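You operate a simulated robot arm through the tools that you are given. There is no shell and no other tool. Be economical: measure what you need, move in short steps, check, and stop when the job is done.

The job below is to be done with a simulated robot arm. You get a single attempt, and the scene is never put back.

JOB
Pump tamarind twice into each of the green and brown pots; lid them.
Fine: leave the brown pot at the yellow marker.
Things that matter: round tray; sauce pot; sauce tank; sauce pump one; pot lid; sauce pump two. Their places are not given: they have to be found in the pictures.

The check looks at the end state, three seconds after you hand in, the way a careful person would. Anything else that was tipped, shoved, dropped, spilled or broken makes it a failure. Lids that push on must go on centred and level and be pressed home; caps that screw on are set level and turned clockwise until they are tight.

ROBOT AND FRAMES
A 6-joint arm with a two-finger parallel gripper, fixed in place. Base frame: the origin is at the foot of the arm, x ahead of it, y to its left, z up; the work surface is at about z = 760. Lengths are in mm, angles in degrees, forces in N, time in s.
With the tool pointing down near the work surface it reaches from about 260 to 680 mm from the base axis. Its first joint turns from -66.0 to 66.0 degrees. Payload 2.9 kg.
The TCP is the grasp point between the finger pads, 30 mm short of the fingertips. In the tool frame z runs along the fingers and y along their closing line. The gripper opens to 110 mm. The fingers are 20 mm wide and 10 mm thick; the gripper's body (48 by 112 mm) begins 55 mm behind the TCP.
Orientation is that of the tool frame in the base frame, as [roll, pitch, yaw] about the fixed x, y, z axes, in that order (R = Rz(yaw) Ry(pitch) Rx(roll)). With the fingers straight down and closing along the base's y, the tool's x points along the base's -x, its y along +y and its z along -z.

CONTROLS
- The arm moves only by the tool nudge_tool. Its argument "rows" is a list of rows, each a list of 3 entries, a list of its own where there are three numbers: the shift along the tool's x, y, z in mm, then the turn, a rotation vector about the tool's x, y, z in degrees, then the gripper command, from -1 (shut) to 1 (fully open), values between in proportion. In form: [[[dx, dy, dz], [wx, wy, wz], claw], ...]. A call has 1 to 8 rows; each row is the pose to reach, as a shift and turn from the pose commanded when the call began, along the tool's axes at that moment. A row lasts 0.2 s, in which the tool goes at most 50 mm and 8.6 degrees; a call with a longer step from one row to the next is refused whole, and so is a gripper value outside its range. Where a pose cannot be reached the arm comes as near as it can. A force on the tool above 40 N (or 10 N above the force at the start of the call, whichever is more), or a blocked arm, ends the call early, and 0.2 s more pass. Each finger travels about 108 mm/s and halts on what it meets, pressing with about 38 N; the grip force reading is that of the motor and also rises with nothing between the fingers. The clock runs only during rows and for 0.2 s after the last one: add rows that repeat a pose to give the fingers time. The reply holds the time, the measured pose of the TCP, the force on the tool along the base axes, the opening and the grip force, in the units named above and with some noise.
- Cameras (640 x 400 px; columns grow to the right, rows downward): "scene" is fixed at [69.6, 429.5, 1385.4]; the picture's right is [-0.85, -0.52, 0.00], its down [-0.32, 0.52, -0.79] and it looks along [0.41, -0.68, -0.61] (base axes); focal length 276 px, centre (320, 200). "wrist" rides on the gripper at [-36, 0, -57] in the tool frame; the picture's right is [0.00, -1.00, 0.00], its down [0.97, 0.00, -0.24] and it looks along [0.24, 0.00, 0.97] (tool axes); focal length 218 px, centre (320, 200).
- capture(camera): a new picture of that camera. The clock stands still meanwhile.
- measure_at(camera, pixels): for up to 12 pixels [column, row] of the newest picture of that camera ("zoom" is the newest enlarged one), the place [x, y, z] in the base frame of the surface seen there, good to about 2 mm, but the place of the scene camera against the robot may be out by one fixed shift of up to 12 mm in any direction. The clock stands still meanwhile.
- close_up(camera, box): a new picture of the part [left, top, right, bottom] of that camera's present view, enlarged. The clock stands still meanwhile.
- hand_in(): hands the job in; it is judged then, once.

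Go step by step. Measure first, check grasps and placings, and put right what went wrong. The budget is 80 turns and 54 pictures, counting those below and the enlarged ones. Unless the task says otherwise, let go and move clear before handing in, and close with one line.

The tools are called after "Emit:" as name(argument=value, ...) on one line, values as JSON. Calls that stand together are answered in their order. nudge_tool: Moves the arm, as the interface text tells. Its arguments: {"type":"object","properties":{"rows":{"type":"array"}},"required":["rows"]} The other tools are called the same way: capture (camera) takes a picture; measure_at (camera, pixels) gives the place of the surface under pixels of a picture; close_up (camera, box) takes an enlarged picture of a part of a camera's view; hand_in () hands the job in.

At the start:

```text
time: 0.0
position: [394.6, -97.2, 1197.6]
ee_rot: [180.0, 0.0, -180.0]
wrist_force: [-0.2, -0.5, -0.1]
gripper_width: 110.0
grip_force: 0.1
```

scene: 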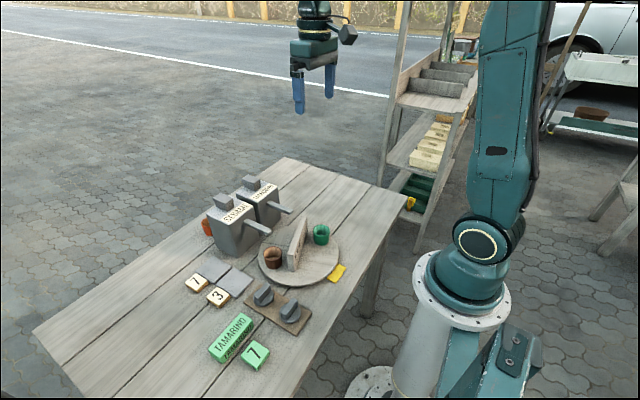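
wrist: 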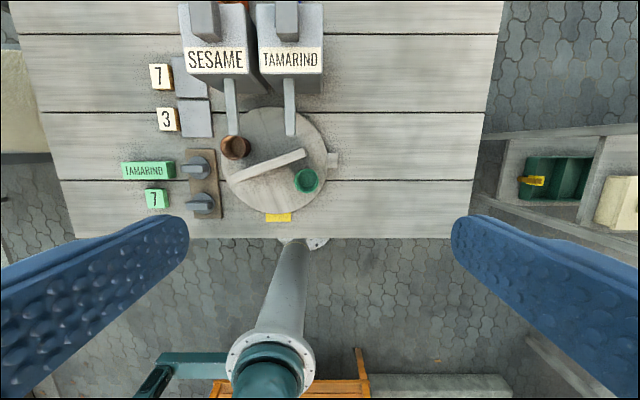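

The pictures show a round tray with a brown and a green pot, two tanks (SESAME and TAMARIND), two lids on a board and a yellow marker. I'll take close-ups first.

Emit:
close_up(camera="wrist", box=[110, 0, 360, 240])

Emit:
close_up(camera="scene", box=[170, 160, 370, 380])

```text
1.67 times, centred on (235, 120) of wrist
```

zoom: 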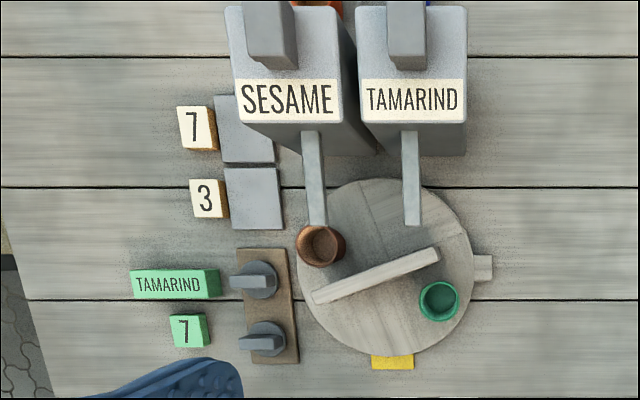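

```text
1.82 times, centred on (270, 270) of scene
```

zoom: 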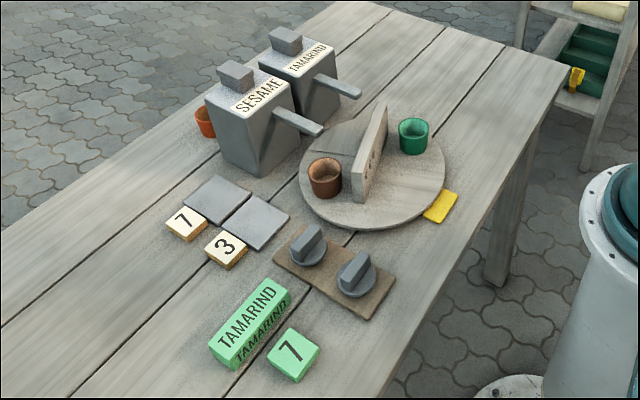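

The tray looks like a turntable with a divider, and there's a tab at its rim. I'll measure the key points from the wrist picture.

Emit:
measure_at(camera="wrist", pixels=[[290, 130], [286, 80], [287, 14], [234, 130], [235, 142], [306, 172], [306, 182], [333, 160], [278, 218], [268, 165], [195, 168], [200, 204]])

Emit:
measure_at(camera="wrist", pixels=[[290, 100], [250, 125], [300, 130], [270, 206], [230, 172], [325, 140], [240, 172], [302, 153], [215, 150], [195, 120], [206, 14], [350, 200]])

```text
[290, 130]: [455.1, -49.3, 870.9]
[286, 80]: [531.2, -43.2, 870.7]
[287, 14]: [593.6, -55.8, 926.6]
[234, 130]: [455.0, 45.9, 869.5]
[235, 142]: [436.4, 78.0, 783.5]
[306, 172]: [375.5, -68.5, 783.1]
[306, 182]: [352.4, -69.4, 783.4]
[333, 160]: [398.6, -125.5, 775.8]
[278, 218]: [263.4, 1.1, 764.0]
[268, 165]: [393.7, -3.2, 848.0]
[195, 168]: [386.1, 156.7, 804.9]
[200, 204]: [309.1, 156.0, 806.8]
```

```text
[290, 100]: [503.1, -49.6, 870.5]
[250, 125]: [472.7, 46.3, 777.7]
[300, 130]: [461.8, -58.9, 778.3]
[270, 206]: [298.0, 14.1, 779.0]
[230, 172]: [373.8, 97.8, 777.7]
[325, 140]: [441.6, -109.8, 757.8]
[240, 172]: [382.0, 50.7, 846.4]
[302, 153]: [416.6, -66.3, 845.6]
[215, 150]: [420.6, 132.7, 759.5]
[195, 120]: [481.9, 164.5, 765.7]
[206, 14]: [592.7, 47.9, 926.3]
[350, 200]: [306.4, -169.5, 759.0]
```

The tray centre is near (397, 0), with spout tips at about (448, ±48), and the divider top is at z≈847. I'll look closer at the divider, the pots and the lids.

Emit:
close_up(camera="scene", box=[235, 200, 355, 300])

Emit:
nudge_tool(rows=[[[0, 20, 40], [0, 0, 0], 1], [[0, 40, 80], [0, 0, 0], 0.5], [[0, 60, 120], [0, 0, 0], 0], [[0, 80, 160], [0, 0, 0], -0.1], [[0, 100, 165], [0, 0, 0], -0.1]])

Emit:
capture(camera="wrist")

```text
4.00 times, centred on (295, 250) of scene
```

zoom: 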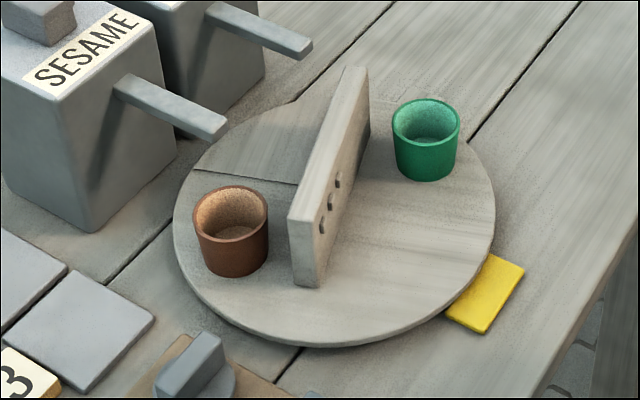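

```text
time: 1.2
position: [394.9, 2.8, 1032.1]
ee_rot: [-180.0, 0.0, -180.0]
wrist_force: [-0.7, -0.5, 0.2]
gripper_width: 49.8
grip_force: 0.1
```

```text
48 pictures are left
```

wrist: 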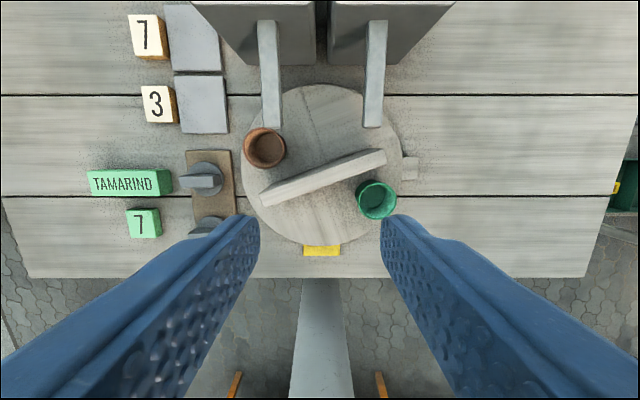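

From here the divider runs between (262,197) and (385,157). I'll measure its corners, the pot rims and the lids.

Emit:
measure_at(camera="wrist", pixels=[[266, 198], [383, 157], [325, 177], [265, 130], [265, 166], [245, 148], [284, 148], [376, 181], [376, 216], [357, 198], [395, 198], [378, 205]])

Emit:
close_up(camera="wrist", box=[160, 70, 420, 260])

Emit:
measure_at(camera="wrist", pixels=[[322, 84], [322, 240], [246, 165], [400, 130], [408, 168], [374, 122], [271, 122], [203, 180], [205, 165], [205, 196], [322, 251], [376, 30]])

```text
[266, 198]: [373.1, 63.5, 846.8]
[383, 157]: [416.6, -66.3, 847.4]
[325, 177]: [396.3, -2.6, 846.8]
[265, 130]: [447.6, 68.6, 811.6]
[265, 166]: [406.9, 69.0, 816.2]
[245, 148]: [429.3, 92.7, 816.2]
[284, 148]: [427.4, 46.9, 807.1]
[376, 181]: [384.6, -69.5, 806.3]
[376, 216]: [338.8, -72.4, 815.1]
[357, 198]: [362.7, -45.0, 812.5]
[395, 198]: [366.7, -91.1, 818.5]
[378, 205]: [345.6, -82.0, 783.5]
```

```text
2.11 times, centred on (290, 165) of wrist
```

zoom: 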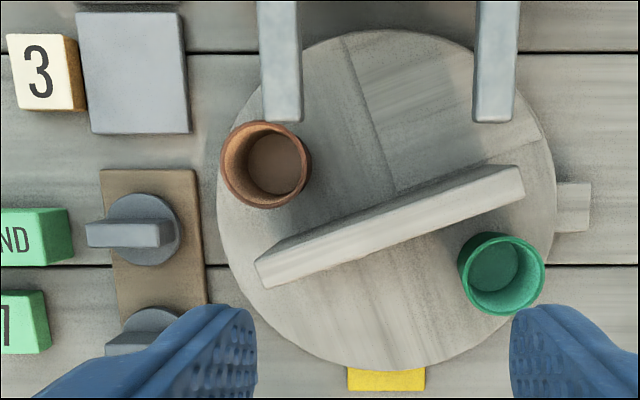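

```text
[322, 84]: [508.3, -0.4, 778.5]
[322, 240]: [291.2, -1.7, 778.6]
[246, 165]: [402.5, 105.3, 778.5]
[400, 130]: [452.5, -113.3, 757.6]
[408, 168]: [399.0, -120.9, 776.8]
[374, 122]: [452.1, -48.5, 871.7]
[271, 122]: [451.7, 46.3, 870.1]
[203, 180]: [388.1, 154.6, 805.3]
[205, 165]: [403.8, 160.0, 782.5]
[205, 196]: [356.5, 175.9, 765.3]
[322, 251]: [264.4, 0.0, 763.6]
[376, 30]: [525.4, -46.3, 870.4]
```

The pot rims are at z≈817, brown at (428, 69) and green at (364, -70), both about 76 mm from the axis at (397, -1). I'll turn the tool across the divider so I can grip it on the axis and use it to turn the tray.

Emit:
nudge_tool(rows=[[[-2, -4, 0], [0, 0, -8.5], -0.1], [[-2, -4, 20], [0, 0, -17], -0.1], [[-2, -4, 40], [0, 0, -25.5], -0.1], [[-2, -4, 60], [0, 0, -34], -0.1], [[-2, -4, 80], [0, 0, -42.5], -0.1], [[-2, -4, 100], [0, 0, -51], -0.1], [[-2, -4, 120], [0, 0, -59.5], -0.1], [[-2, -4, 132], [0, 0, -68], -0.1]])

Emit:
nudge_tool(rows=[[[0, 0, 0], [0, 0, -8.5], -0.1], [[0, 0, 0], [0, 0, -17], -0.1], [[0, 0, 0], [0, 0, -25.5], -0.1], [[0, 0, 0], [0, 0, -34], -0.1], [[0, 0, 0], [0, 0, -40.6], -0.1], [[0, 0, 0], [0, 0, -40.6], -0.1]])

Emit:
capture(camera="wrist")

```text
time: 3.0
position: [397.4, -2.2, 899.7]
ee_rot: [-180.0, 0.1, -111.7]
wrist_force: [-0.2, 0.8, 0.7]
gripper_width: 49.5
grip_force: 0.0
```

```text
time: 4.4
position: [396.2, -1.2, 900.4]
ee_rot: [-180.0, 0.0, -71.3]
wrist_force: [0.4, 0.1, -0.1]
gripper_width: 49.4
grip_force: 0.1
```

```text
46 pictures are left
```

wrist: 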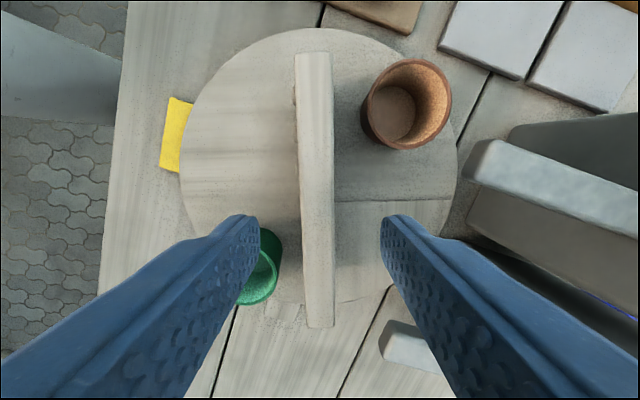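

The divider is lined up vertically between the fingers at about column 317. I'll descend 60 mm and close on it.

Emit:
nudge_tool(rows=[[[0, 0, 30], [0, 0, 0], -0.1], [[0, 0, 60], [0, 0, 0], -0.1], [[0, 0, 60], [0, 0, 0], -0.6], [[0, 0, 60], [0, 0, 0], -0.9], [[0, 0, 60], [0, 0, 0], -0.9], [[0, 0, 60], [0, 0, 0], -0.9]])

```text
time: 5.8
position: [396.3, -2.4, 840.8]
ee_rot: [179.9, 0.1, -71.3]
wrist_force: [-9.9, -2.5, -3.2]
gripper_width: 17.9
grip_force: 45.1
```

It's gripped, with an opening of 17.9 mm. I'll try a small rotation first to see whether the tray follows.

Emit:
nudge_tool(rows=[[[0, 0, 0], [0, 0, 3], -0.9], [[0, 0, 0], [0, 0, 7], -0.9], [[0, 0, 0], [0, 0, 11], -0.9], [[0, 0, 0], [0, 0, 15], -0.9]])

Emit:
capture(camera="scene")

```text
time: 6.8
position: [395.6, -3.5, 841.1]
ee_rot: [179.8, -0.1, -86.5]
wrist_force: [-18.4, -10.9, -8.2]
gripper_width: 17.6
grip_force: 45.0
```

```text
45 pictures are left
```

scene: 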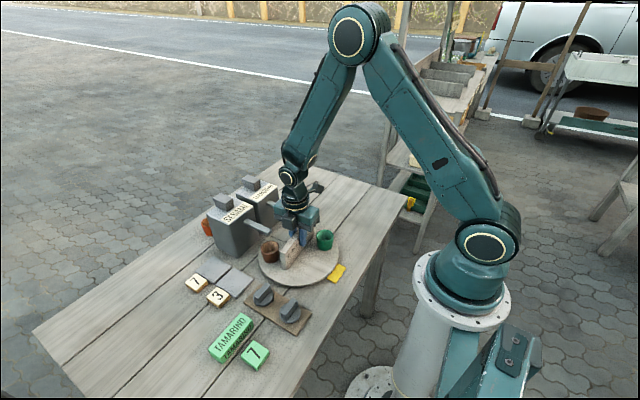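

The tray turns with the grip. There's some side load, so I'll shift slightly toward the real axis and continue turning.

Emit:
nudge_tool(rows=[[[2.4, 2, 0], [0, 0, 3], -0.9], [[2.4, 2, 0], [0, 0, 9], -0.9], [[2.4, 2, 0], [0, 0, 15], -0.9], [[2.4, 2, 0], [0, 0, 21], -0.9], [[2.4, 2, 0], [0, 0, 27], -0.9], [[2.4, 2, 0], [0, 0, 33], -0.9], [[2.4, 2, 0], [0, 0, 39], -0.9], [[2.4, 2, 0], [0, 0, 45], -0.9]])

```text
time: 8.6
position: [392.9, -1.7, 839.1]
ee_rot: [179.6, 0.1, -131.2]
wrist_force: [-23.7, 22.6, -0.2]
gripper_width: 17.8
grip_force: 44.6
```

The side force has grown, so I'll release, lift and re-measure the axis.

Emit:
nudge_tool(rows=[[[0, 0, 0], [0, 0, 0], -0.5], [[0, 0, 0], [0, 0, 0], -0.1], [[0, 0, -40], [0, 0, 0], -0.1], [[0, 0, -80], [0, 0, 0], -0.1], [[0, 0, -120], [0, 0, 0], -0.1], [[0, 0, -160], [0, 0, 0], -0.1], [[0, 0, -160], [0, 0, 0], -0.1]])

Emit:
capture(camera="wrist")

```text
time: 10.2
position: [395.7, -5.3, 1000.4]
ee_rot: [180.0, -0.1, -131.4]
wrist_force: [-0.1, 0.6, -0.4]
gripper_width: 49.7
grip_force: 0.1
```

```text
44 pictures are left
```

wrist: 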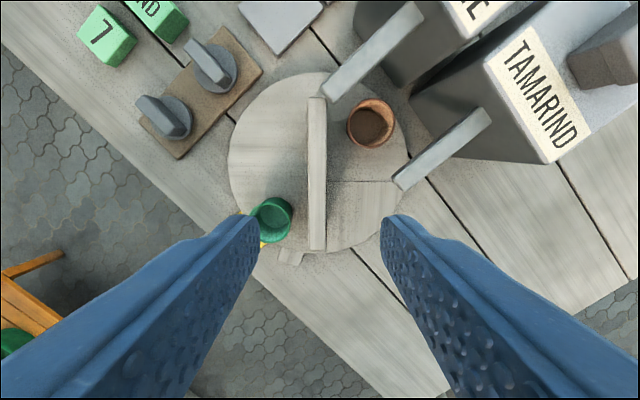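

Emit:
measure_at(camera="wrist", pixels=[[317, 100], [317, 248], [310, 175], [326, 175], [371, 99], [371, 146], [348, 122], [394, 118], [254, 220], [291, 217], [229, 165], [292, 76]])

Emit:
close_up(camera="wrist", box=[220, 60, 420, 275])

```text
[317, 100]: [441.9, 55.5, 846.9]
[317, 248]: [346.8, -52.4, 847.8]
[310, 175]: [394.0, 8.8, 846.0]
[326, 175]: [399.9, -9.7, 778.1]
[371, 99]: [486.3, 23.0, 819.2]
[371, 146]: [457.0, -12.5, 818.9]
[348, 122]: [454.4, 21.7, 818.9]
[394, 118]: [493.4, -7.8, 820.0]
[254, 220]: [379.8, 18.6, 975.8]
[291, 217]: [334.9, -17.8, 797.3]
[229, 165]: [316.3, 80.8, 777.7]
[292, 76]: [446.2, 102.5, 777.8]
```

```text
1.86 times, centred on (320, 168) of wrist
```

zoom: 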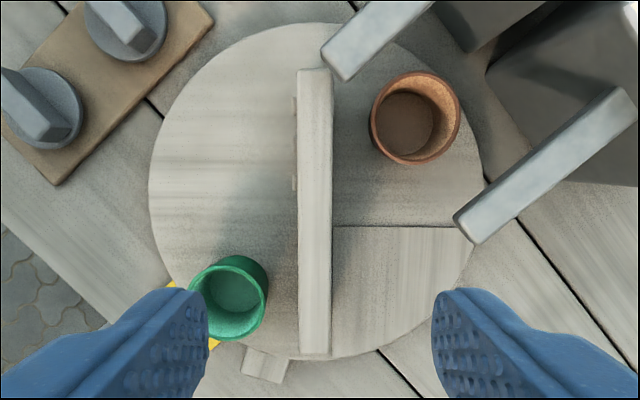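

The axis works out at about (395.5, 0.2), and brown is now at (473, 6). I'll regrip on that axis and turn about -43.5° more to bring brown under the tamarind spout.

Emit:
nudge_tool(rows=[[[-3.8, 3, 40], [0, 0, 0], -0.1], [[-3.8, 3, 80], [0, 0, 0], -0.1], [[-3.8, 3, 120], [0, 0, 0], -0.1], [[-3.8, 3, 160], [0, 0, 0], -0.1], [[-3.8, 3, 160], [0, 0, 0], -0.5], [[-3.8, 3, 160], [0, 0, 0], -0.9], [[-3.8, 3, 160], [0, 0, 0], -0.9]])

Emit:
nudge_tool(rows=[[[0, 0, 0], [0, 0, 3], -0.9], [[0, 0, 0], [0, 0, 9], -0.9], [[0, 0, 0], [0, 0, 15], -0.9], [[0, 0, 0], [0, 0, 22], -0.9], [[0, 0, 0], [0, 0, 29], -0.9], [[0, 0, 0], [0, 0, 36], -0.9], [[0, 0, 0], [0, 0, 41], -0.9], [[0, 0, 0], [0, 0, 43.5], -0.9]])

```text
time: 11.8
position: [395.7, 1.7, 839.5]
ee_rot: [-180.0, 0.0, -131.4]
wrist_force: [1.2, -1.8, -8.5]
gripper_width: 17.9
grip_force: 44.7
```

```text
time: 13.1
position: [395.5, -0.3, 839.2]
ee_rot: [-180.0, -0.2, -160.9]
wrist_force: [5.6, -0.1, -4.5]
gripper_width: 18.2
grip_force: 44.9
stopped in row 6: the force on the tool passed its limit (the readings are from after the stop); the commanded pose is now the measured one
```

Stopped at yaw -161, so I'll look at what is blocking.

Emit:
close_up(camera="scene", box=[220, 170, 360, 300])

Emit:
capture(camera="wrist")

```text
3.08 times, centred on (290, 235) of scene
```

zoom: 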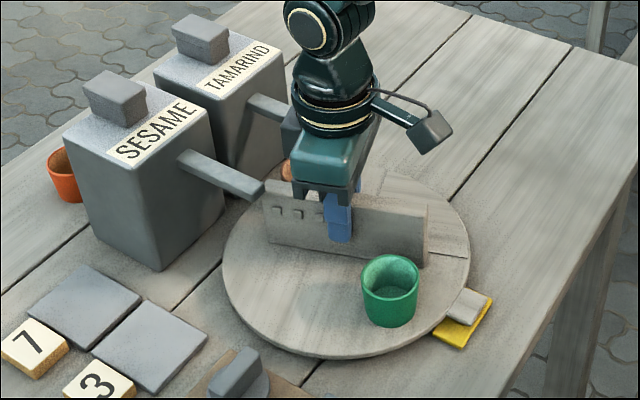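

```text
41 pictures are left
```

wrist: 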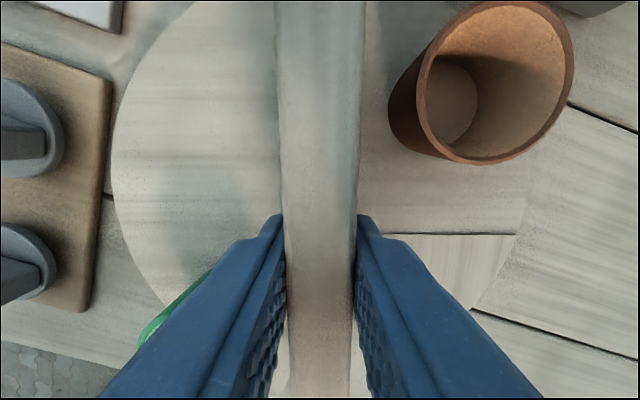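

Emit:
close_up(camera="scene", box=[270, 220, 350, 280])

Emit:
measure_at(camera="scene", pixels=[[335, 270], [327, 268], [337, 266]])

Emit:
nudge_tool(rows=[[[0, 0, 0], [0, 0, 1], -0.9], [[0, 0, 0], [0, 0, 2], -0.9], [[0, 0, 0], [0, 0, 3], -0.9], [[0, 0, 0], [0, 0, 4], -0.9]])

```text
6.67 times, centred on (310, 250) of scene
```

zoom: 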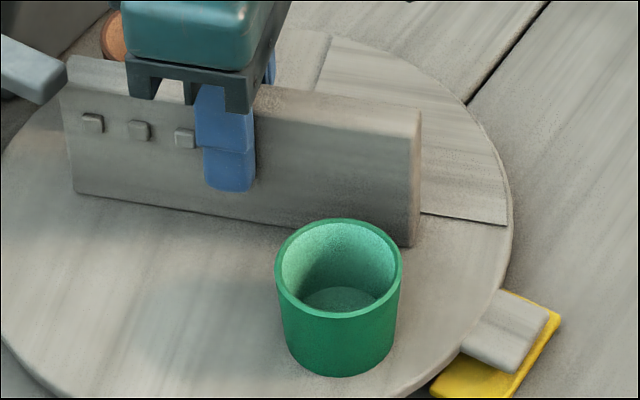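

```text
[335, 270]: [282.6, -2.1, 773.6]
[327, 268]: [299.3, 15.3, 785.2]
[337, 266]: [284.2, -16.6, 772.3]
```

```text
time: 14.1
position: [395.7, 0.1, 839.3]
ee_rot: [180.0, -0.1, -164.9]
wrist_force: [6.2, -2.6, -8.8]
gripper_width: 17.8
grip_force: 45.1
```

It turns freely, so the stop was only a transient. I'll continue to yaw about -174.9 in gentle steps.

Emit:
nudge_tool(rows=[[[0, 0, 0], [0, 0, 1.5], -0.9], [[0, 0, 0], [0, 0, 3], -0.9], [[0, 0, 0], [0, 0, 5], -0.9], [[0, 0, 0], [0, 0, 7], -0.9], [[0, 0, 0], [0, 0, 9], -0.9], [[0, 0, 0], [0, 0, 10], -0.9], [[0, 0, 0], [0, 0, 10], -0.9]])

```text
time: 15.7
position: [395.8, 0.5, 839.6]
ee_rot: [179.9, -0.2, -174.8]
wrist_force: [11.7, -2.5, -19.5]
gripper_width: 18.2
grip_force: 45.1
```

Now I'll release, lift, and check the alignment of brown with the tamarind spout.

Emit:
nudge_tool(rows=[[[0, 0, 0], [0, 0, 0], -0.5], [[0, 0, 0], [0, 0, 0], -0.1], [[0, 0, -40], [0, 0, 0], -0.1], [[0, 0, -80], [0, 0, 0], -0.1], [[0, 0, -120], [0, 0, 0], -0.1], [[0, 0, -160], [0, 0, 0], -0.1], [[0, 0, -160], [0, 0, 0], -0.1]])

Emit:
capture(camera="wrist")

Emit:
close_up(camera="scene", box=[230, 180, 350, 290])

```text
time: 17.3
position: [395.7, -0.5, 1001.2]
ee_rot: [180.0, -0.1, -174.8]
wrist_force: [0.6, -0.2, 0.5]
gripper_width: 49.4
grip_force: 0.1
```

```text
39 pictures are left
```

wrist: 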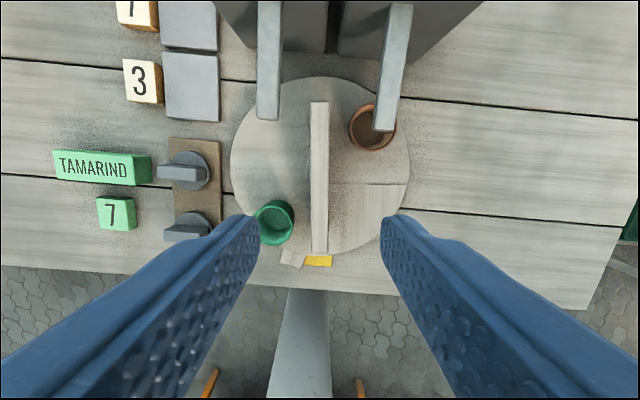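

```text
3.64 times, centred on (290, 235) of scene
```

zoom: 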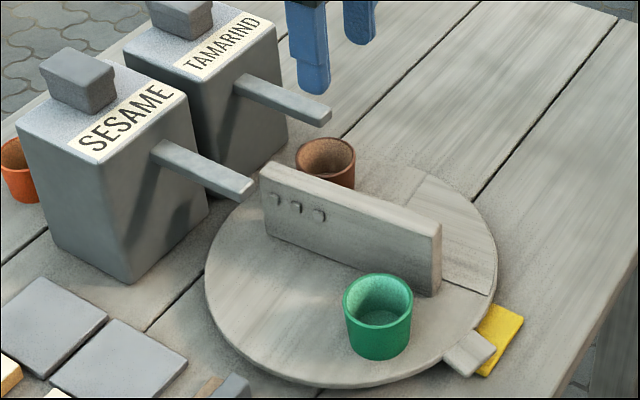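

Emit:
measure_at(camera="wrist", pixels=[[351, 128], [395, 132], [371, 149], [368, 106], [384, 125], [375, 125], [393, 125], [384, 129], [398, 20], [257, 238], [294, 222], [275, 204]])

Emit:
close_up(camera="wrist", box=[330, 80, 430, 170])

```text
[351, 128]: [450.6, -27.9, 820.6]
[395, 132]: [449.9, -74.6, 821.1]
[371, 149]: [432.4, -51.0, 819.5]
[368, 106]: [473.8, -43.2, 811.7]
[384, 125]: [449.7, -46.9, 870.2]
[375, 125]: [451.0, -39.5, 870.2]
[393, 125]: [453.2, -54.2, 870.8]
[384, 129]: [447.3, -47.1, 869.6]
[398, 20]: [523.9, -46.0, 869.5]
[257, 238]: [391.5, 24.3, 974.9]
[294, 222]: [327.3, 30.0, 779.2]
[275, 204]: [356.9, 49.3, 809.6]
```

```text
4.44 times, centred on (380, 125) of wrist
```

zoom: 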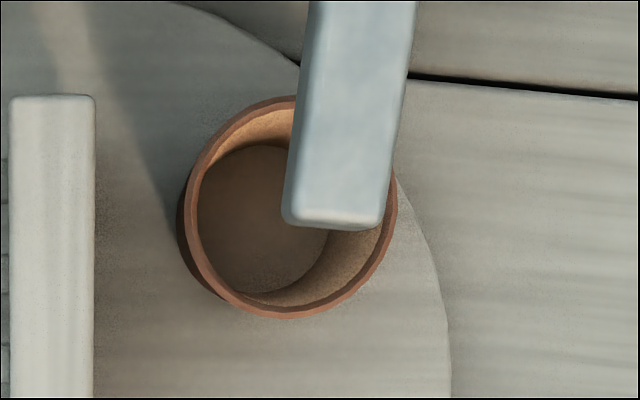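

Brown is centred at about (454.5, -51) under the tamarind spout tip at (447–452, -47), which is well inside its rim. Next I'll go above the tamarind pump head to measure it.

Emit:
nudge_tool(rows=[[[0, 0, -40], [0, 0, 0], -0.4], [[-30, -12, -80], [0, 0, 2], -0.6], [[-65, -27, -80], [0, 0, 5.2], -0.8], [[-105, -43, -80], [0, 0, 5.2], -1], [[-140, -58, -80], [0, 0, 5.2], -1], [[-140, -58, -80], [0, 0, 5.2], -1]])

Emit:
capture(camera="wrist")

```text
refused: row 2 steps farther than a row can; nothing moved
```

```text
36 pictures are left
```

wrist: 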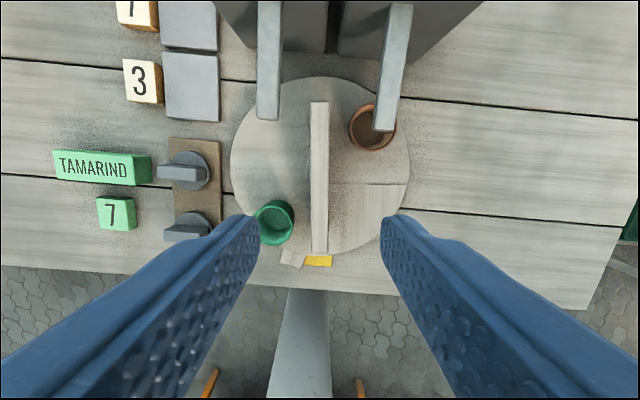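

A row was too long, so I'll redo the move with shorter steps.

Emit:
nudge_tool(rows=[[[0, 0, -45], [0, 0, 0], -0.4], [[-15, -6, -80], [0, 0, 2], -0.6], [[-50, -20, -80], [0, 0, 5.2], -0.8], [[-85, -35, -80], [0, 0, 5.2], -1], [[-120, -50, -80], [0, 0, 5.2], -1], [[-140, -58, -80], [0, 0, 5.2], -1], [[-140, -58, -80], [0, 0, 5.2], -1]])

Emit:
capture(camera="wrist")

```text
time: 18.9
position: [539.8, -43.0, 1079.2]
ee_rot: [180.0, -0.1, 179.9]
wrist_force: [0.0, 0.1, -0.7]
gripper_width: 0.0
grip_force: 37.8
```

```text
35 pictures are left
```

wrist: 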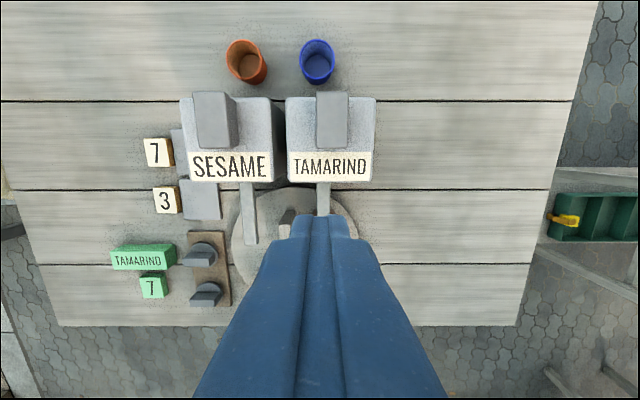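

Emit:
measure_at(camera="wrist", pixels=[[319, 96], [346, 96], [319, 134], [346, 134], [332, 115], [332, 144], [292, 105], [370, 105], [370, 178], [332, 175]])

Emit:
close_up(camera="wrist", box=[270, 70, 400, 200])

```text
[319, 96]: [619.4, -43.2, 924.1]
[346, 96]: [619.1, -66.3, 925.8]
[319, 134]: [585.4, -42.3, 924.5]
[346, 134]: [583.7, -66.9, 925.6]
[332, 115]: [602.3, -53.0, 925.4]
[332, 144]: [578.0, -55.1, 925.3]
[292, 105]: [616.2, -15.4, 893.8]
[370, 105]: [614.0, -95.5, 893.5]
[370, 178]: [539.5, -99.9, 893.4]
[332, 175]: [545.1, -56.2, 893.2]
```

```text
3.08 times, centred on (335, 135) of wrist
```

zoom: 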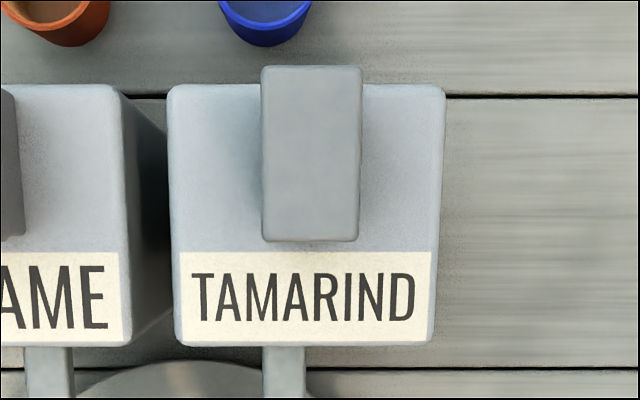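

The pump head is centred at about (598, -55) with its top at 925.5 over the tank top at 893.5. I'll position the closed fingertips 10 mm above it.

Emit:
nudge_tool(rows=[[[-30, -6, 20], [0, 0, 0], -1], [[-58, -12, 50], [0, 0, 0], -1], [[-58, -12, 85], [0, 0, 0], -1], [[-58, -12, 114], [0, 0, 0], -1], [[-58, -12, 114], [0, 0, 0], -1]])

Emit:
nudge_tool(rows=[[[0, 0, 4], [0, 0, 0], -1], [[0, 0, 8], [0, 0, 0], -1], [[0, 0, 11], [0, 0, 0], -1], [[0, 0, 14], [0, 0, 0], -1]])

```text
time: 20.1
position: [598.7, -55.2, 966.1]
ee_rot: [-180.0, 0.0, 179.9]
wrist_force: [-0.5, 0.1, 0.3]
gripper_width: 0.0
grip_force: 37.2
```

```text
time: 21.1
position: [597.5, -57.0, 951.7]
ee_rot: [180.0, 0.1, -180.0]
wrist_force: [0.4, 0.3, 2.5]
gripper_width: 0.0
grip_force: 37.2
```

Light contact at z≈952. I'll press gradually.

Emit:
nudge_tool(rows=[[[0, 0, 3], [0, 0, 0], -1], [[0, 0, 6], [0, 0, 0], -1], [[0, 0, 9], [0, 0, 0], -1], [[0, 0, 12], [0, 0, 0], -1]])

Emit:
close_up(camera="scene", box=[190, 160, 350, 290])

```text
time: 22.1
position: [597.1, -57.0, 939.3]
ee_rot: [180.0, -0.1, 180.0]
wrist_force: [-5.8, -0.2, 10.4]
gripper_width: 0.1
grip_force: 37.4
```

```text
3.08 times, centred on (270, 225) of scene
```

zoom: 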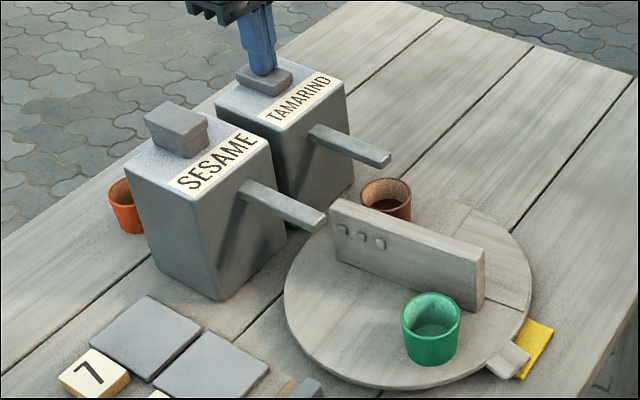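

The head goes down on a spring. I'll continue to the bottom of the stroke.

Emit:
nudge_tool(rows=[[[0, 0, 2.5], [0, 0, 0], -1], [[0, 0, 5], [0, 0, 0], -1], [[0, 0, 7.5], [0, 0, 0], -1], [[0, 0, 10], [0, 0, 0], -1]])

Emit:
close_up(camera="scene", box=[230, 180, 310, 240])

```text
time: 22.7
position: [598.6, -57.4, 940.7]
ee_rot: [-179.8, 0.2, 180.0]
wrist_force: [-4.9, 0.5, 11.8]
gripper_width: 0.1
grip_force: 37.7
stopped in row 3: the force on the tool passed its limit (the readings are from after the stop); the commanded pose is now the measured one
```

```text
6.67 times, centred on (270, 210) of scene
```

zoom: 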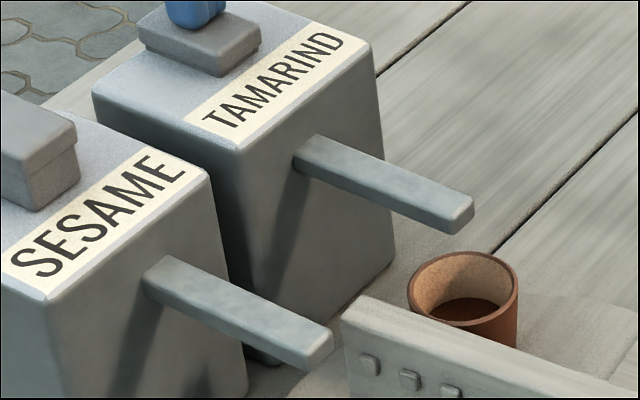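

It bottomed out at z≈939 and dark sauce is in the brown pot, so that's stroke one. I'll release fully and view the pot.

Emit:
nudge_tool(rows=[[[0, 0, -6], [0, 0, 0], -1], [[0, 0, -12], [0, 0, 0], -1], [[0, 0, -18], [0, 0, 0], -1], [[0, 0, -24], [0, 0, 0], -1], [[0, 0, -24], [0, 0, 0], -1], [[0, 0, -24], [0, 0, 0], -1]])

Emit:
close_up(camera="scene", box=[230, 180, 310, 240])

```text
time: 24.1
position: [597.6, -56.9, 962.6]
ee_rot: [180.0, 0.3, 180.0]
wrist_force: [0.1, 0.9, 0.3]
gripper_width: 0.0
grip_force: 37.5
```

```text
6.67 times, centred on (270, 210) of scene
```

zoom: 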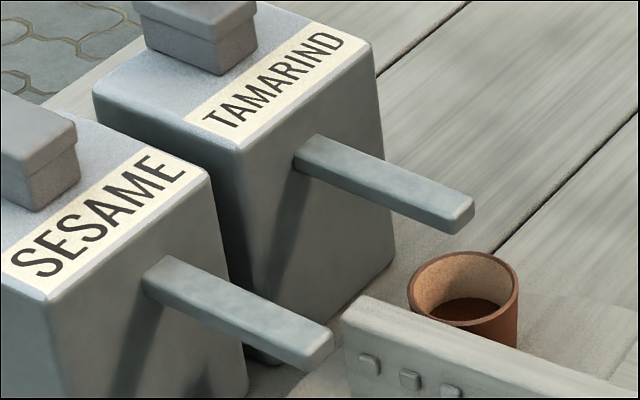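

The head is back up and there's one dose in the pot. Now the second stroke.

Emit:
nudge_tool(rows=[[[0, 0, 6], [0, 0, 0], -1], [[0, 0, 11], [0, 0, 0], -1], [[0, 0, 14], [0, 0, 0], -1], [[0, 0, 17], [0, 0, 0], -1], [[0, 0, 20], [0, 0, 0], -1], [[0, 0, 23], [0, 0, 0], -1], [[0, 0, 25.5], [0, 0, 0], -1], [[0, 0, 28], [0, 0, 0], -1]])

Emit:
nudge_tool(rows=[[[0, 0, -6], [0, 0, 0], -1], [[0, 0, -12], [0, 0, 0], -1], [[0, 0, -18], [0, 0, 0], -1], [[0, 0, -24], [0, 0, 0], -1], [[0, 0, -24], [0, 0, 0], -1]])

Emit:
close_up(camera="scene", box=[230, 180, 310, 240])

```text
time: 26.1
position: [600.1, -57.2, 940.9]
ee_rot: [-179.9, 0.5, 179.9]
wrist_force: [-4.4, 0.6, 12.3]
gripper_width: 0.0
grip_force: 38.3
stopped in row 8: the force on the tool passed its limit (the readings are from after the stop); the commanded pose is now the measured one
```

```text
time: 27.3
position: [598.8, -57.9, 961.5]
ee_rot: [-179.9, 0.4, -180.0]
wrist_force: [0.2, -0.8, 0.0]
gripper_width: 0.0
grip_force: 38.0
```

```text
6.67 times, centred on (270, 210) of scene
```

zoom: 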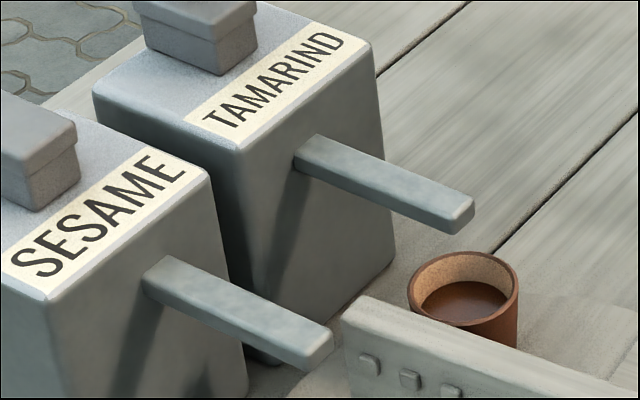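

The level rose, so brown has two doses. I'll return above the tray axis to regrip the divider.

Emit:
nudge_tool(rows=[[[0, 0, -45], [0, 0, 0], -1], [[40, 11, -45], [0, 0.4, -1], -0.8], [[82, 23, -45], [0, 0.4, -3], -0.5], [[124, 35, -45], [0, 0.4, -5.2], -0.2], [[166, 47, -45], [0, 0.4, -5.2], -0.1], [[203.3, 58.1, -45], [0, 0.4, -5.2], -0.1], [[203.3, 58.1, -45], [0, 0.4, -5.2], -0.1]])

Emit:
capture(camera="wrist")

```text
time: 28.9
position: [393.7, 1.5, 1005.2]
ee_rot: [-179.8, 0.1, -174.8]
wrist_force: [-1.4, 0.2, 0.6]
gripper_width: 49.6
grip_force: 0.1
```

```text
29 pictures are left
```

wrist: 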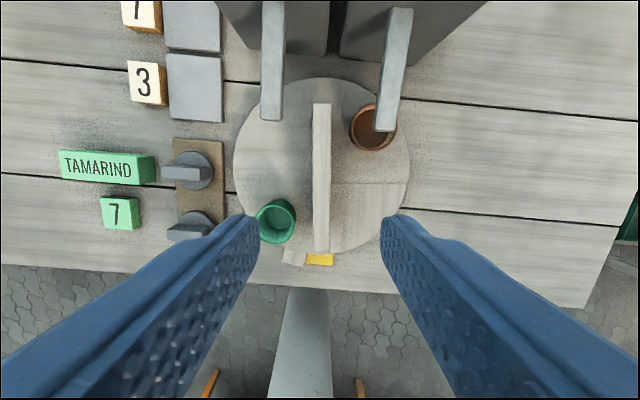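

Aligned over the divider. I'll descend and grip, then turn the tray +90° gently.

Emit:
nudge_tool(rows=[[[-1.2, -0.7, 40], [0, 0, 0], -0.1], [[-1.2, -0.7, 80], [0, 0, 0], -0.1], [[-1.2, -0.7, 120], [0, 0, 0], -0.1], [[-1.2, -0.7, 164], [0, 0, 0], -0.1], [[-1.2, -0.7, 164], [0, 0, 0], -0.5], [[-1.2, -0.7, 164], [0, 0, 0], -0.9], [[-1.2, -0.7, 164], [0, 0, 0], -0.9]])

Emit:
nudge_tool(rows=[[[0, 0, 0], [0, 0, -2], -0.9], [[0, 0, 0], [0, 0, -6], -0.9], [[0, 0, 0], [0, 0, -11], -0.9], [[0, 0, 0], [0, 0, -17], -0.9], [[0, 0, 0], [0, 0, -23], -0.9], [[0, 0, 0], [0, 0, -28], -0.9], [[0, 0, 0], [0, 0, -32], -0.9], [[0, 0, 0], [0, 0, -34], -0.9]])

```text
time: 30.5
position: [396.3, 0.4, 842.9]
ee_rot: [-179.9, 0.0, -174.8]
wrist_force: [-0.2, -0.9, -11.1]
gripper_width: 18.1
grip_force: 45.1
```

```text
time: 32.3
position: [396.3, 0.4, 843.3]
ee_rot: [-180.0, 0.0, -140.7]
wrist_force: [-7.9, 10.0, 33.4]
gripper_width: 18.1
grip_force: 45.2
```

An upward load is building, so I'll relax a few mm upward while continuing.

Emit:
nudge_tool(rows=[[[0, 0, -2], [0, 0, -1], -0.9], [[0, 0, -3], [0, 0, -4], -0.9], [[0, 0, -3], [0, 0, -9], -0.9], [[0, 0, -3], [0, 0, -15], -0.9], [[0, 0, -3], [0, 0, -21], -0.9], [[0, 0, -3], [0, 0, -26], -0.9], [[0, 0, -3], [0, 0, -30], -0.9], [[0, 0, -3], [0, 0, -32], -0.9]])

```text
time: 33.2
position: [395.7, 1.9, 842.6]
ee_rot: [179.8, -0.1, -128.4]
wrist_force: [0.5, 2.8, -3.6]
gripper_width: 17.8
grip_force: 44.9
stopped in row 4: the force on the tool passed its limit (the readings are from after the stop); the commanded pose is now the measured one
```

The stress was reset by the stop, so I'll continue turning.

Emit:
nudge_tool(rows=[[[0, 0, 0], [0, 0, -2], -0.9], [[0, 0, 0], [0, 0, -6], -0.9], [[0, 0, 0], [0, 0, -10], -0.9], [[0, 0, 0], [0, 0, -15], -0.9], [[0, 0, 0], [0, 0, -20], -0.9], [[0, 0, 0], [0, 0, -25], -0.9], [[0, 0, 0], [0, 0, -29], -0.9], [[0, 0, 0], [0, 0, -31], -0.9]])

Emit:
capture(camera="scene")

```text
time: 35.0
position: [395.1, 1.4, 843.7]
ee_rot: [179.7, 0.0, -97.3]
wrist_force: [-3.3, 12.2, -8.7]
gripper_width: 17.9
grip_force: 44.8
```

```text
28 pictures are left
```

scene: 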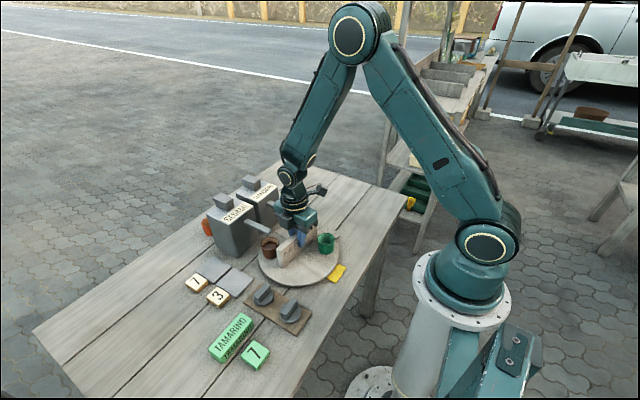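

Everything is fine and both pots are standing. I'll continue the turn.

Emit:
nudge_tool(rows=[[[0, 0, 0], [0, 0, -2], -0.9], [[0, 0, 0], [0, 0, -6], -0.9], [[0, 0, 0], [0, 0, -11], -0.9], [[0, 0, 0], [0, 0, -17], -0.9], [[0, 0, 0], [0, 0, -23], -0.9], [[0, 0, 0], [0, 0, -29], -0.9], [[0, 0, 0], [0, 0, -34], -0.9], [[0, 0, 0], [0, 0, -37.5], -0.9]])

```text
time: 36.8
position: [393.8, 1.6, 842.5]
ee_rot: [179.6, 0.2, -59.8]
wrist_force: [-22.8, 9.5, 6.8]
gripper_width: 18.4
grip_force: 45.3
```

Release, lift 65 mm and turn the tool back by 180° for a new grip.

Emit:
nudge_tool(rows=[[[0, 0, 0], [0, 0, 0], -0.5], [[0, 0, 0], [0, 0, 0], -0.1], [[0, 0, -35], [0, 0, 0], -0.1], [[0, 0, -70], [0, 0, 0], -0.1], [[0, 0, -70], [0, 0, 8.5], -0.1], [[0, 0, -70], [0, 0, 17], -0.1], [[0, 0, -70], [0, 0, 25.5], -0.1], [[0, 0, -70], [0, 0, 34], -0.1]])

Emit:
nudge_tool(rows=[[[0, 0, 0], [0, 0, 8.5], -0.1], [[0, 0, 0], [0, 0, 17], -0.1], [[0, 0, 0], [0, 0, 25.5], -0.1], [[0, 0, 0], [0, 0, 34], -0.1], [[0, 0, 0], [0, 0, 42.5], -0.1], [[0, 0, 0], [0, 0, 51], -0.1], [[0, 0, 0], [0, 0, 59.5], -0.1], [[0, 0, 0], [0, 0, 68], -0.1]])

Emit:
nudge_tool(rows=[[[0, 0, 0], [0, 0, 8.5], -0.1], [[0, 0, 0], [0, 0, 17], -0.1], [[0, 0, 0], [0, 0, 25.5], -0.1], [[0, 0, 0], [0, 0, 34], -0.1], [[0, 0, 0], [0, 0, 42.5], -0.1], [[0, 0, 0], [0, 0, 51], -0.1], [[0, 0, 0], [0, 0, 59.5], -0.1], [[0, 0, 0], [0, 0, 68], -0.1]])

Emit:
nudge_tool(rows=[[[0, 0, 0], [0, 0, 8], -0.1], [[0, 0, 0], [0, 0, 10], -0.1], [[0, 0, 0], [0, 0, 10], -0.1]])

Emit:
capture(camera="wrist")

```text
time: 38.6
position: [396.8, 0.7, 912.1]
ee_rot: [179.7, 0.0, -94.1]
wrist_force: [0.0, 0.0, 0.9]
gripper_width: 49.6
grip_force: 0.0
```

```text
time: 40.4
position: [396.2, 2.2, 913.3]
ee_rot: [179.9, -0.1, -162.1]
wrist_force: [0.6, 0.8, 1.5]
gripper_width: 49.5
grip_force: 0.1
```

```text
time: 42.2
position: [395.7, 1.8, 912.7]
ee_rot: [-179.8, -0.3, 129.9]
wrist_force: [-0.4, 0.3, 0.4]
gripper_width: 49.9
grip_force: 0.0
```

```text
time: 43.0
position: [395.9, -0.0, 911.7]
ee_rot: [-179.8, -0.2, 120.0]
wrist_force: [0.4, 0.7, -0.7]
gripper_width: 49.5
grip_force: 0.0
```

```text
27 pictures are left
```

wrist: 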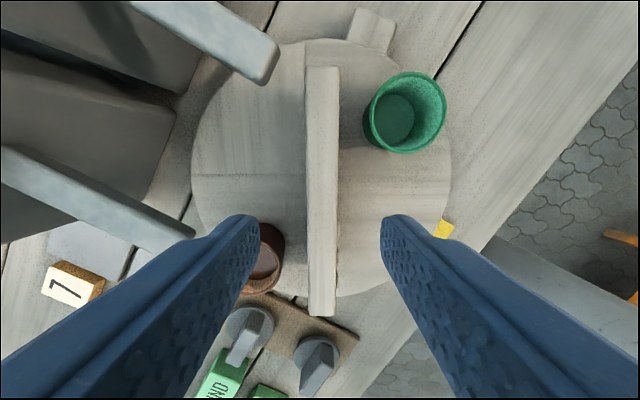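

Aligned. I'll descend, grip and turn +67° in two calls.

Emit:
nudge_tool(rows=[[[0, 0, 35], [0, 0, 0], -0.1], [[0, 0, 70], [0, 0, 0], -0.1], [[0, 0, 70], [0, 0, 0], -0.5], [[0, 0, 70], [0, 0, 0], -0.9], [[0, 0, 70], [0, 0, 0], -0.9]])

Emit:
nudge_tool(rows=[[[0, 0, 0], [0, 0, -2], -0.9], [[0, 0, 0], [0, 0, -6], -0.9], [[0, 0, 0], [0, 0, -11], -0.9], [[0, 0, 0], [0, 0, -17], -0.9], [[0, 0, 0], [0, 0, -23], -0.9], [[0, 0, 0], [0, 0, -28], -0.9], [[0, 0, 0], [0, 0, -32], -0.9], [[0, 0, 0], [0, 0, -34], -0.9]])

```text
time: 44.2
position: [395.3, -0.6, 841.7]
ee_rot: [-179.7, -0.1, 120.0]
wrist_force: [-8.8, -4.5, -3.9]
gripper_width: 18.0
grip_force: 45.4
```

```text
time: 46.0
position: [395.1, 0.6, 841.5]
ee_rot: [-179.6, -0.4, 154.1]
wrist_force: [-11.7, -17.0, -27.0]
gripper_width: 18.0
grip_force: 45.6
```

Emit:
nudge_tool(rows=[[[0, 0, 2], [0, 0, -2], -0.9], [[0, 0, 2], [0, 0, -6], -0.9], [[0, 0, 2], [0, 0, -11], -0.9], [[0, 0, 2], [0, 0, -17], -0.9], [[0, 0, 2], [0, 0, -23], -0.9], [[0, 0, 2], [0, 0, -28], -0.9], [[0, 0, 2], [0, 0, -31], -0.9], [[0, 0, 2], [0, 0, -33], -0.9]])

```text
time: 47.2
position: [394.4, -0.1, 841.7]
ee_rot: [-179.7, -0.4, 173.7]
wrist_force: [-7.4, -3.0, 7.5]
gripper_width: 17.6
grip_force: 44.8
stopped in row 5: the force on the tool passed its limit (the readings are from after the stop); the commanded pose is now the measured one
```

Emit:
nudge_tool(rows=[[[0, 0, 0], [0, 0, -1.5], -0.9], [[0, 0, 0], [0, 0, -4], -0.9], [[0, 0, 0], [0, 0, -7], -0.9], [[0, 0, 0], [0, 0, -10], -0.9], [[0, 0, 0], [0, 0, -12], -0.9], [[0, 0, 0], [0, 0, -13.3], -0.9], [[0, 0, 0], [0, 0, -13.3], -0.9]])

Emit:
nudge_tool(rows=[[[0, 0, 0], [0, 0, 0], -0.5], [[0, 0, 0], [0, 0, 0], -0.1], [[0, 0, -40], [0, 0, 0], -0.1], [[0, 0, -80], [0, 0, 0], -0.1], [[0, 0, -120], [0, 0, 0], -0.1], [[0, 0, -160], [0, 0, 0], -0.1], [[0, 0, -160], [0, 0, 0], -0.1]])

Emit:
capture(camera="wrist")

```text
time: 48.8
position: [395.0, -0.9, 842.5]
ee_rot: [-179.9, -0.6, -172.8]
wrist_force: [-7.9, -5.3, 18.2]
gripper_width: 18.0
grip_force: 44.8
```

```text
time: 50.4
position: [396.7, 0.3, 1002.3]
ee_rot: [-179.9, -0.5, -172.9]
wrist_force: [-0.8, -0.4, -0.7]
gripper_width: 49.8
grip_force: 0.1
```

```text
26 pictures are left
```

wrist: 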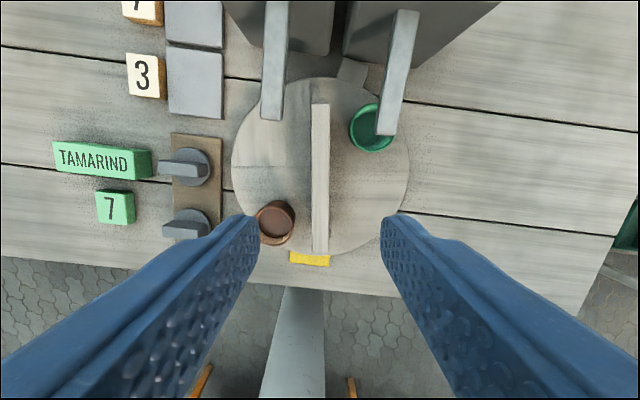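

Emit:
measure_at(camera="wrist", pixels=[[350, 128], [393, 137], [370, 151], [385, 130], [165, 167], [195, 168], [207, 180], [190, 186], [165, 230], [195, 226], [258, 220], [294, 218]])

```text
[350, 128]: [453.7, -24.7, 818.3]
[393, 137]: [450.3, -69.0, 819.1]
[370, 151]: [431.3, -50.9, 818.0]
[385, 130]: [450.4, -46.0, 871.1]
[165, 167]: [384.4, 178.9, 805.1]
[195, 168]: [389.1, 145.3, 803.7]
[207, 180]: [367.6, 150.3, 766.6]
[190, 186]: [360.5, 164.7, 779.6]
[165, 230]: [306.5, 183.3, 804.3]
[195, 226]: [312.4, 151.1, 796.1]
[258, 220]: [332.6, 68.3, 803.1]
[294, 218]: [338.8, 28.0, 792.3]
```

Green is centred at (454, -47.5) under the spout. I'll go back to the pump head.

Emit:
nudge_tool(rows=[[[-38, -16, 0], [0, -0.5, 2], -0.5], [[-77, -32, 0], [0, -0.5, 5], -1], [[-116, -48, 0], [0, -0.5, 7.1], -1], [[-155, -64.5, 0], [0, -0.5, 7.1], -1], [[-193.5, -80.6, 0], [0, -0.5, 7.1], -1], [[-193.5, -80.6, 20], [0, -0.5, 7.1], -1], [[-193.5, -80.6, 38], [0, -0.5, 7.1], -1], [[-193.5, -80.6, 38], [0, -0.5, 7.1], -1]])

```text
time: 52.2
position: [598.8, -56.1, 963.7]
ee_rot: [-179.9, 0.1, 179.9]
wrist_force: [-0.1, -0.2, 0.1]
gripper_width: 0.0
grip_force: 37.2
```

Emit:
nudge_tool(rows=[[[0, 0, 6], [0, 0, 0], -1], [[0, 0, 11], [0, 0, 0], -1], [[0, 0, 14], [0, 0, 0], -1], [[0, 0, 17], [0, 0, 0], -1], [[0, 0, 20], [0, 0, 0], -1], [[0, 0, 23], [0, 0, 0], -1], [[0, 0, 26], [0, 0, 0], -1], [[0, 0, 29], [0, 0, 0], -1]])

Emit:
nudge_tool(rows=[[[0, 0, -6], [0, 0, 0], -1], [[0, 0, -12], [0, 0, 0], -1], [[0, 0, -18], [0, 0, 0], -1], [[0, 0, -23], [0, 0, 0], -1], [[0, 0, -23], [0, 0, 0], -1]])

Emit:
close_up(camera="scene", box=[230, 180, 310, 240])

```text
time: 54.0
position: [598.4, -56.1, 939.9]
ee_rot: [-179.8, 0.4, 180.0]
wrist_force: [-5.0, -0.3, 12.8]
gripper_width: 0.1
grip_force: 37.7
stopped in row 8: the force on the tool passed its limit (the readings are from after the stop); the commanded pose is now the measured one
```

```text
time: 55.2
position: [598.1, -55.8, 961.6]
ee_rot: [-179.9, 0.3, 180.0]
wrist_force: [0.1, -0.2, -0.6]
gripper_width: 0.2
grip_force: 37.9
```

```text
6.67 times, centred on (270, 210) of scene
```

zoom: 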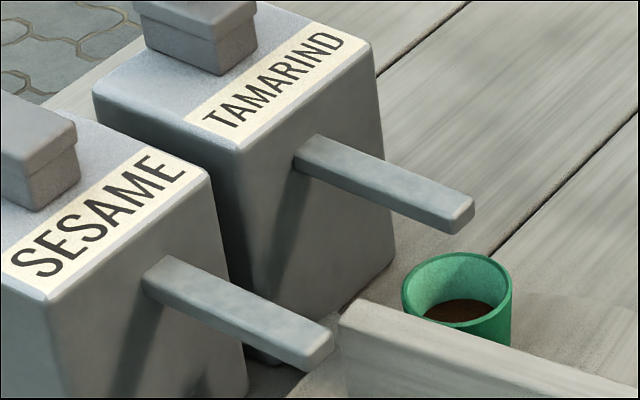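

One dose is in green, so now the second stroke.

Emit:
nudge_tool(rows=[[[0, 0, 6], [0, 0, 0], -1], [[0, 0, 11], [0, 0, 0], -1], [[0, 0, 14], [0, 0, 0], -1], [[0, 0, 17], [0, 0, 0], -1], [[0, 0, 20], [0, 0, 0], -1], [[0, 0, 23], [0, 0, 0], -1], [[0, 0, 25.5], [0, 0, 0], -1], [[0, 0, 28], [0, 0, 0], -1]])

Emit:
nudge_tool(rows=[[[0, 0, -6], [0, 0, 0], -1], [[0, 0, -12], [0, 0, 0], -1], [[0, 0, -18], [0, 0, 0], -1], [[0, 0, -23], [0, 0, 0], -1], [[0, 0, -23], [0, 0, 0], -1]])

Emit:
close_up(camera="scene", box=[230, 180, 310, 240])

```text
time: 57.0
position: [600.1, -55.7, 938.9]
ee_rot: [-179.9, 0.7, 179.9]
wrist_force: [-6.4, 0.3, 12.3]
gripper_width: 0.0
grip_force: 37.6
stopped in row 8: the force on the tool passed its limit (the readings are from after the stop); the commanded pose is now the measured one
```

```text
time: 58.2
position: [599.0, -55.4, 961.2]
ee_rot: [-179.8, 0.6, 180.0]
wrist_force: [0.7, -0.3, 0.3]
gripper_width: 0.2
grip_force: 37.8
```

```text
6.67 times, centred on (270, 210) of scene
```

zoom: 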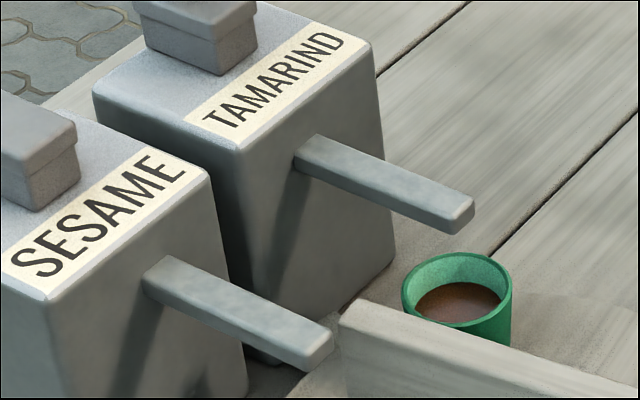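

Both pots now have two doses. I'll go back to the divider for the final turn of about +40°, which brings brown to the marker.

Emit:
nudge_tool(rows=[[[0, 0, -41], [0, 0, 0], -1], [[40, 11, -41], [0, 0.6, -1], -0.8], [[82, 23, -41], [0, 0.6, -3], -0.5], [[124, 35, -41], [0, 0.6, -7.1], -0.2], [[166, 46, -41], [0, 0.6, -7.1], -0.1], [[203.3, 56, -41], [0, 0.6, -7.1], -0.1], [[203.3, 56, -41], [0, 0.6, -7.1], -0.1]])

Emit:
capture(camera="wrist")

```text
time: 59.8
position: [396.4, -0.0, 999.8]
ee_rot: [-179.8, 0.0, -172.9]
wrist_force: [-0.1, 0.4, 1.3]
gripper_width: 49.4
grip_force: 0.1
```

```text
23 pictures are left
```

wrist: 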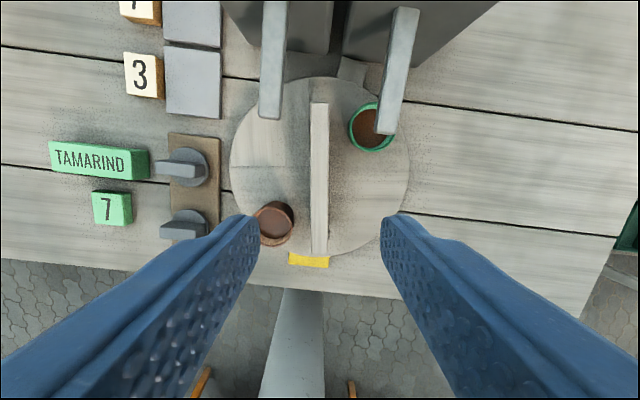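

Emit:
nudge_tool(rows=[[[0, 0, 40], [0, 0, 0], -0.1], [[0, 0, 80], [0, 0, 0], -0.1], [[0, 0, 120], [0, 0, 0], -0.1], [[0, 0, 159], [0, 0, 0], -0.1], [[0, 0, 159], [0, 0, 0], -0.5], [[0, 0, 159], [0, 0, 0], -0.9], [[0, 0, 159], [0, 0, 0], -0.9]])

Emit:
nudge_tool(rows=[[[0, 0, 0], [0, 0, -2], -0.9], [[0, 0, 0], [0, 0, -6], -0.9], [[0, 0, 0], [0, 0, -10], -0.9], [[0, 0, 0], [0, 0, -14], -0.9], [[0, 0, 0], [0, 0, -18], -0.9], [[0, 0, 0], [0, 0, -20], -0.9]])

```text
time: 61.4
position: [396.0, -0.0, 840.2]
ee_rot: [-179.8, 0.0, -173.0]
wrist_force: [-1.7, -0.3, -9.7]
gripper_width: 17.9
grip_force: 45.1
```

```text
time: 62.8
position: [394.8, -0.2, 841.1]
ee_rot: [-179.9, -0.1, -152.8]
wrist_force: [-2.9, 5.5, -7.3]
gripper_width: 18.1
grip_force: 45.6
```

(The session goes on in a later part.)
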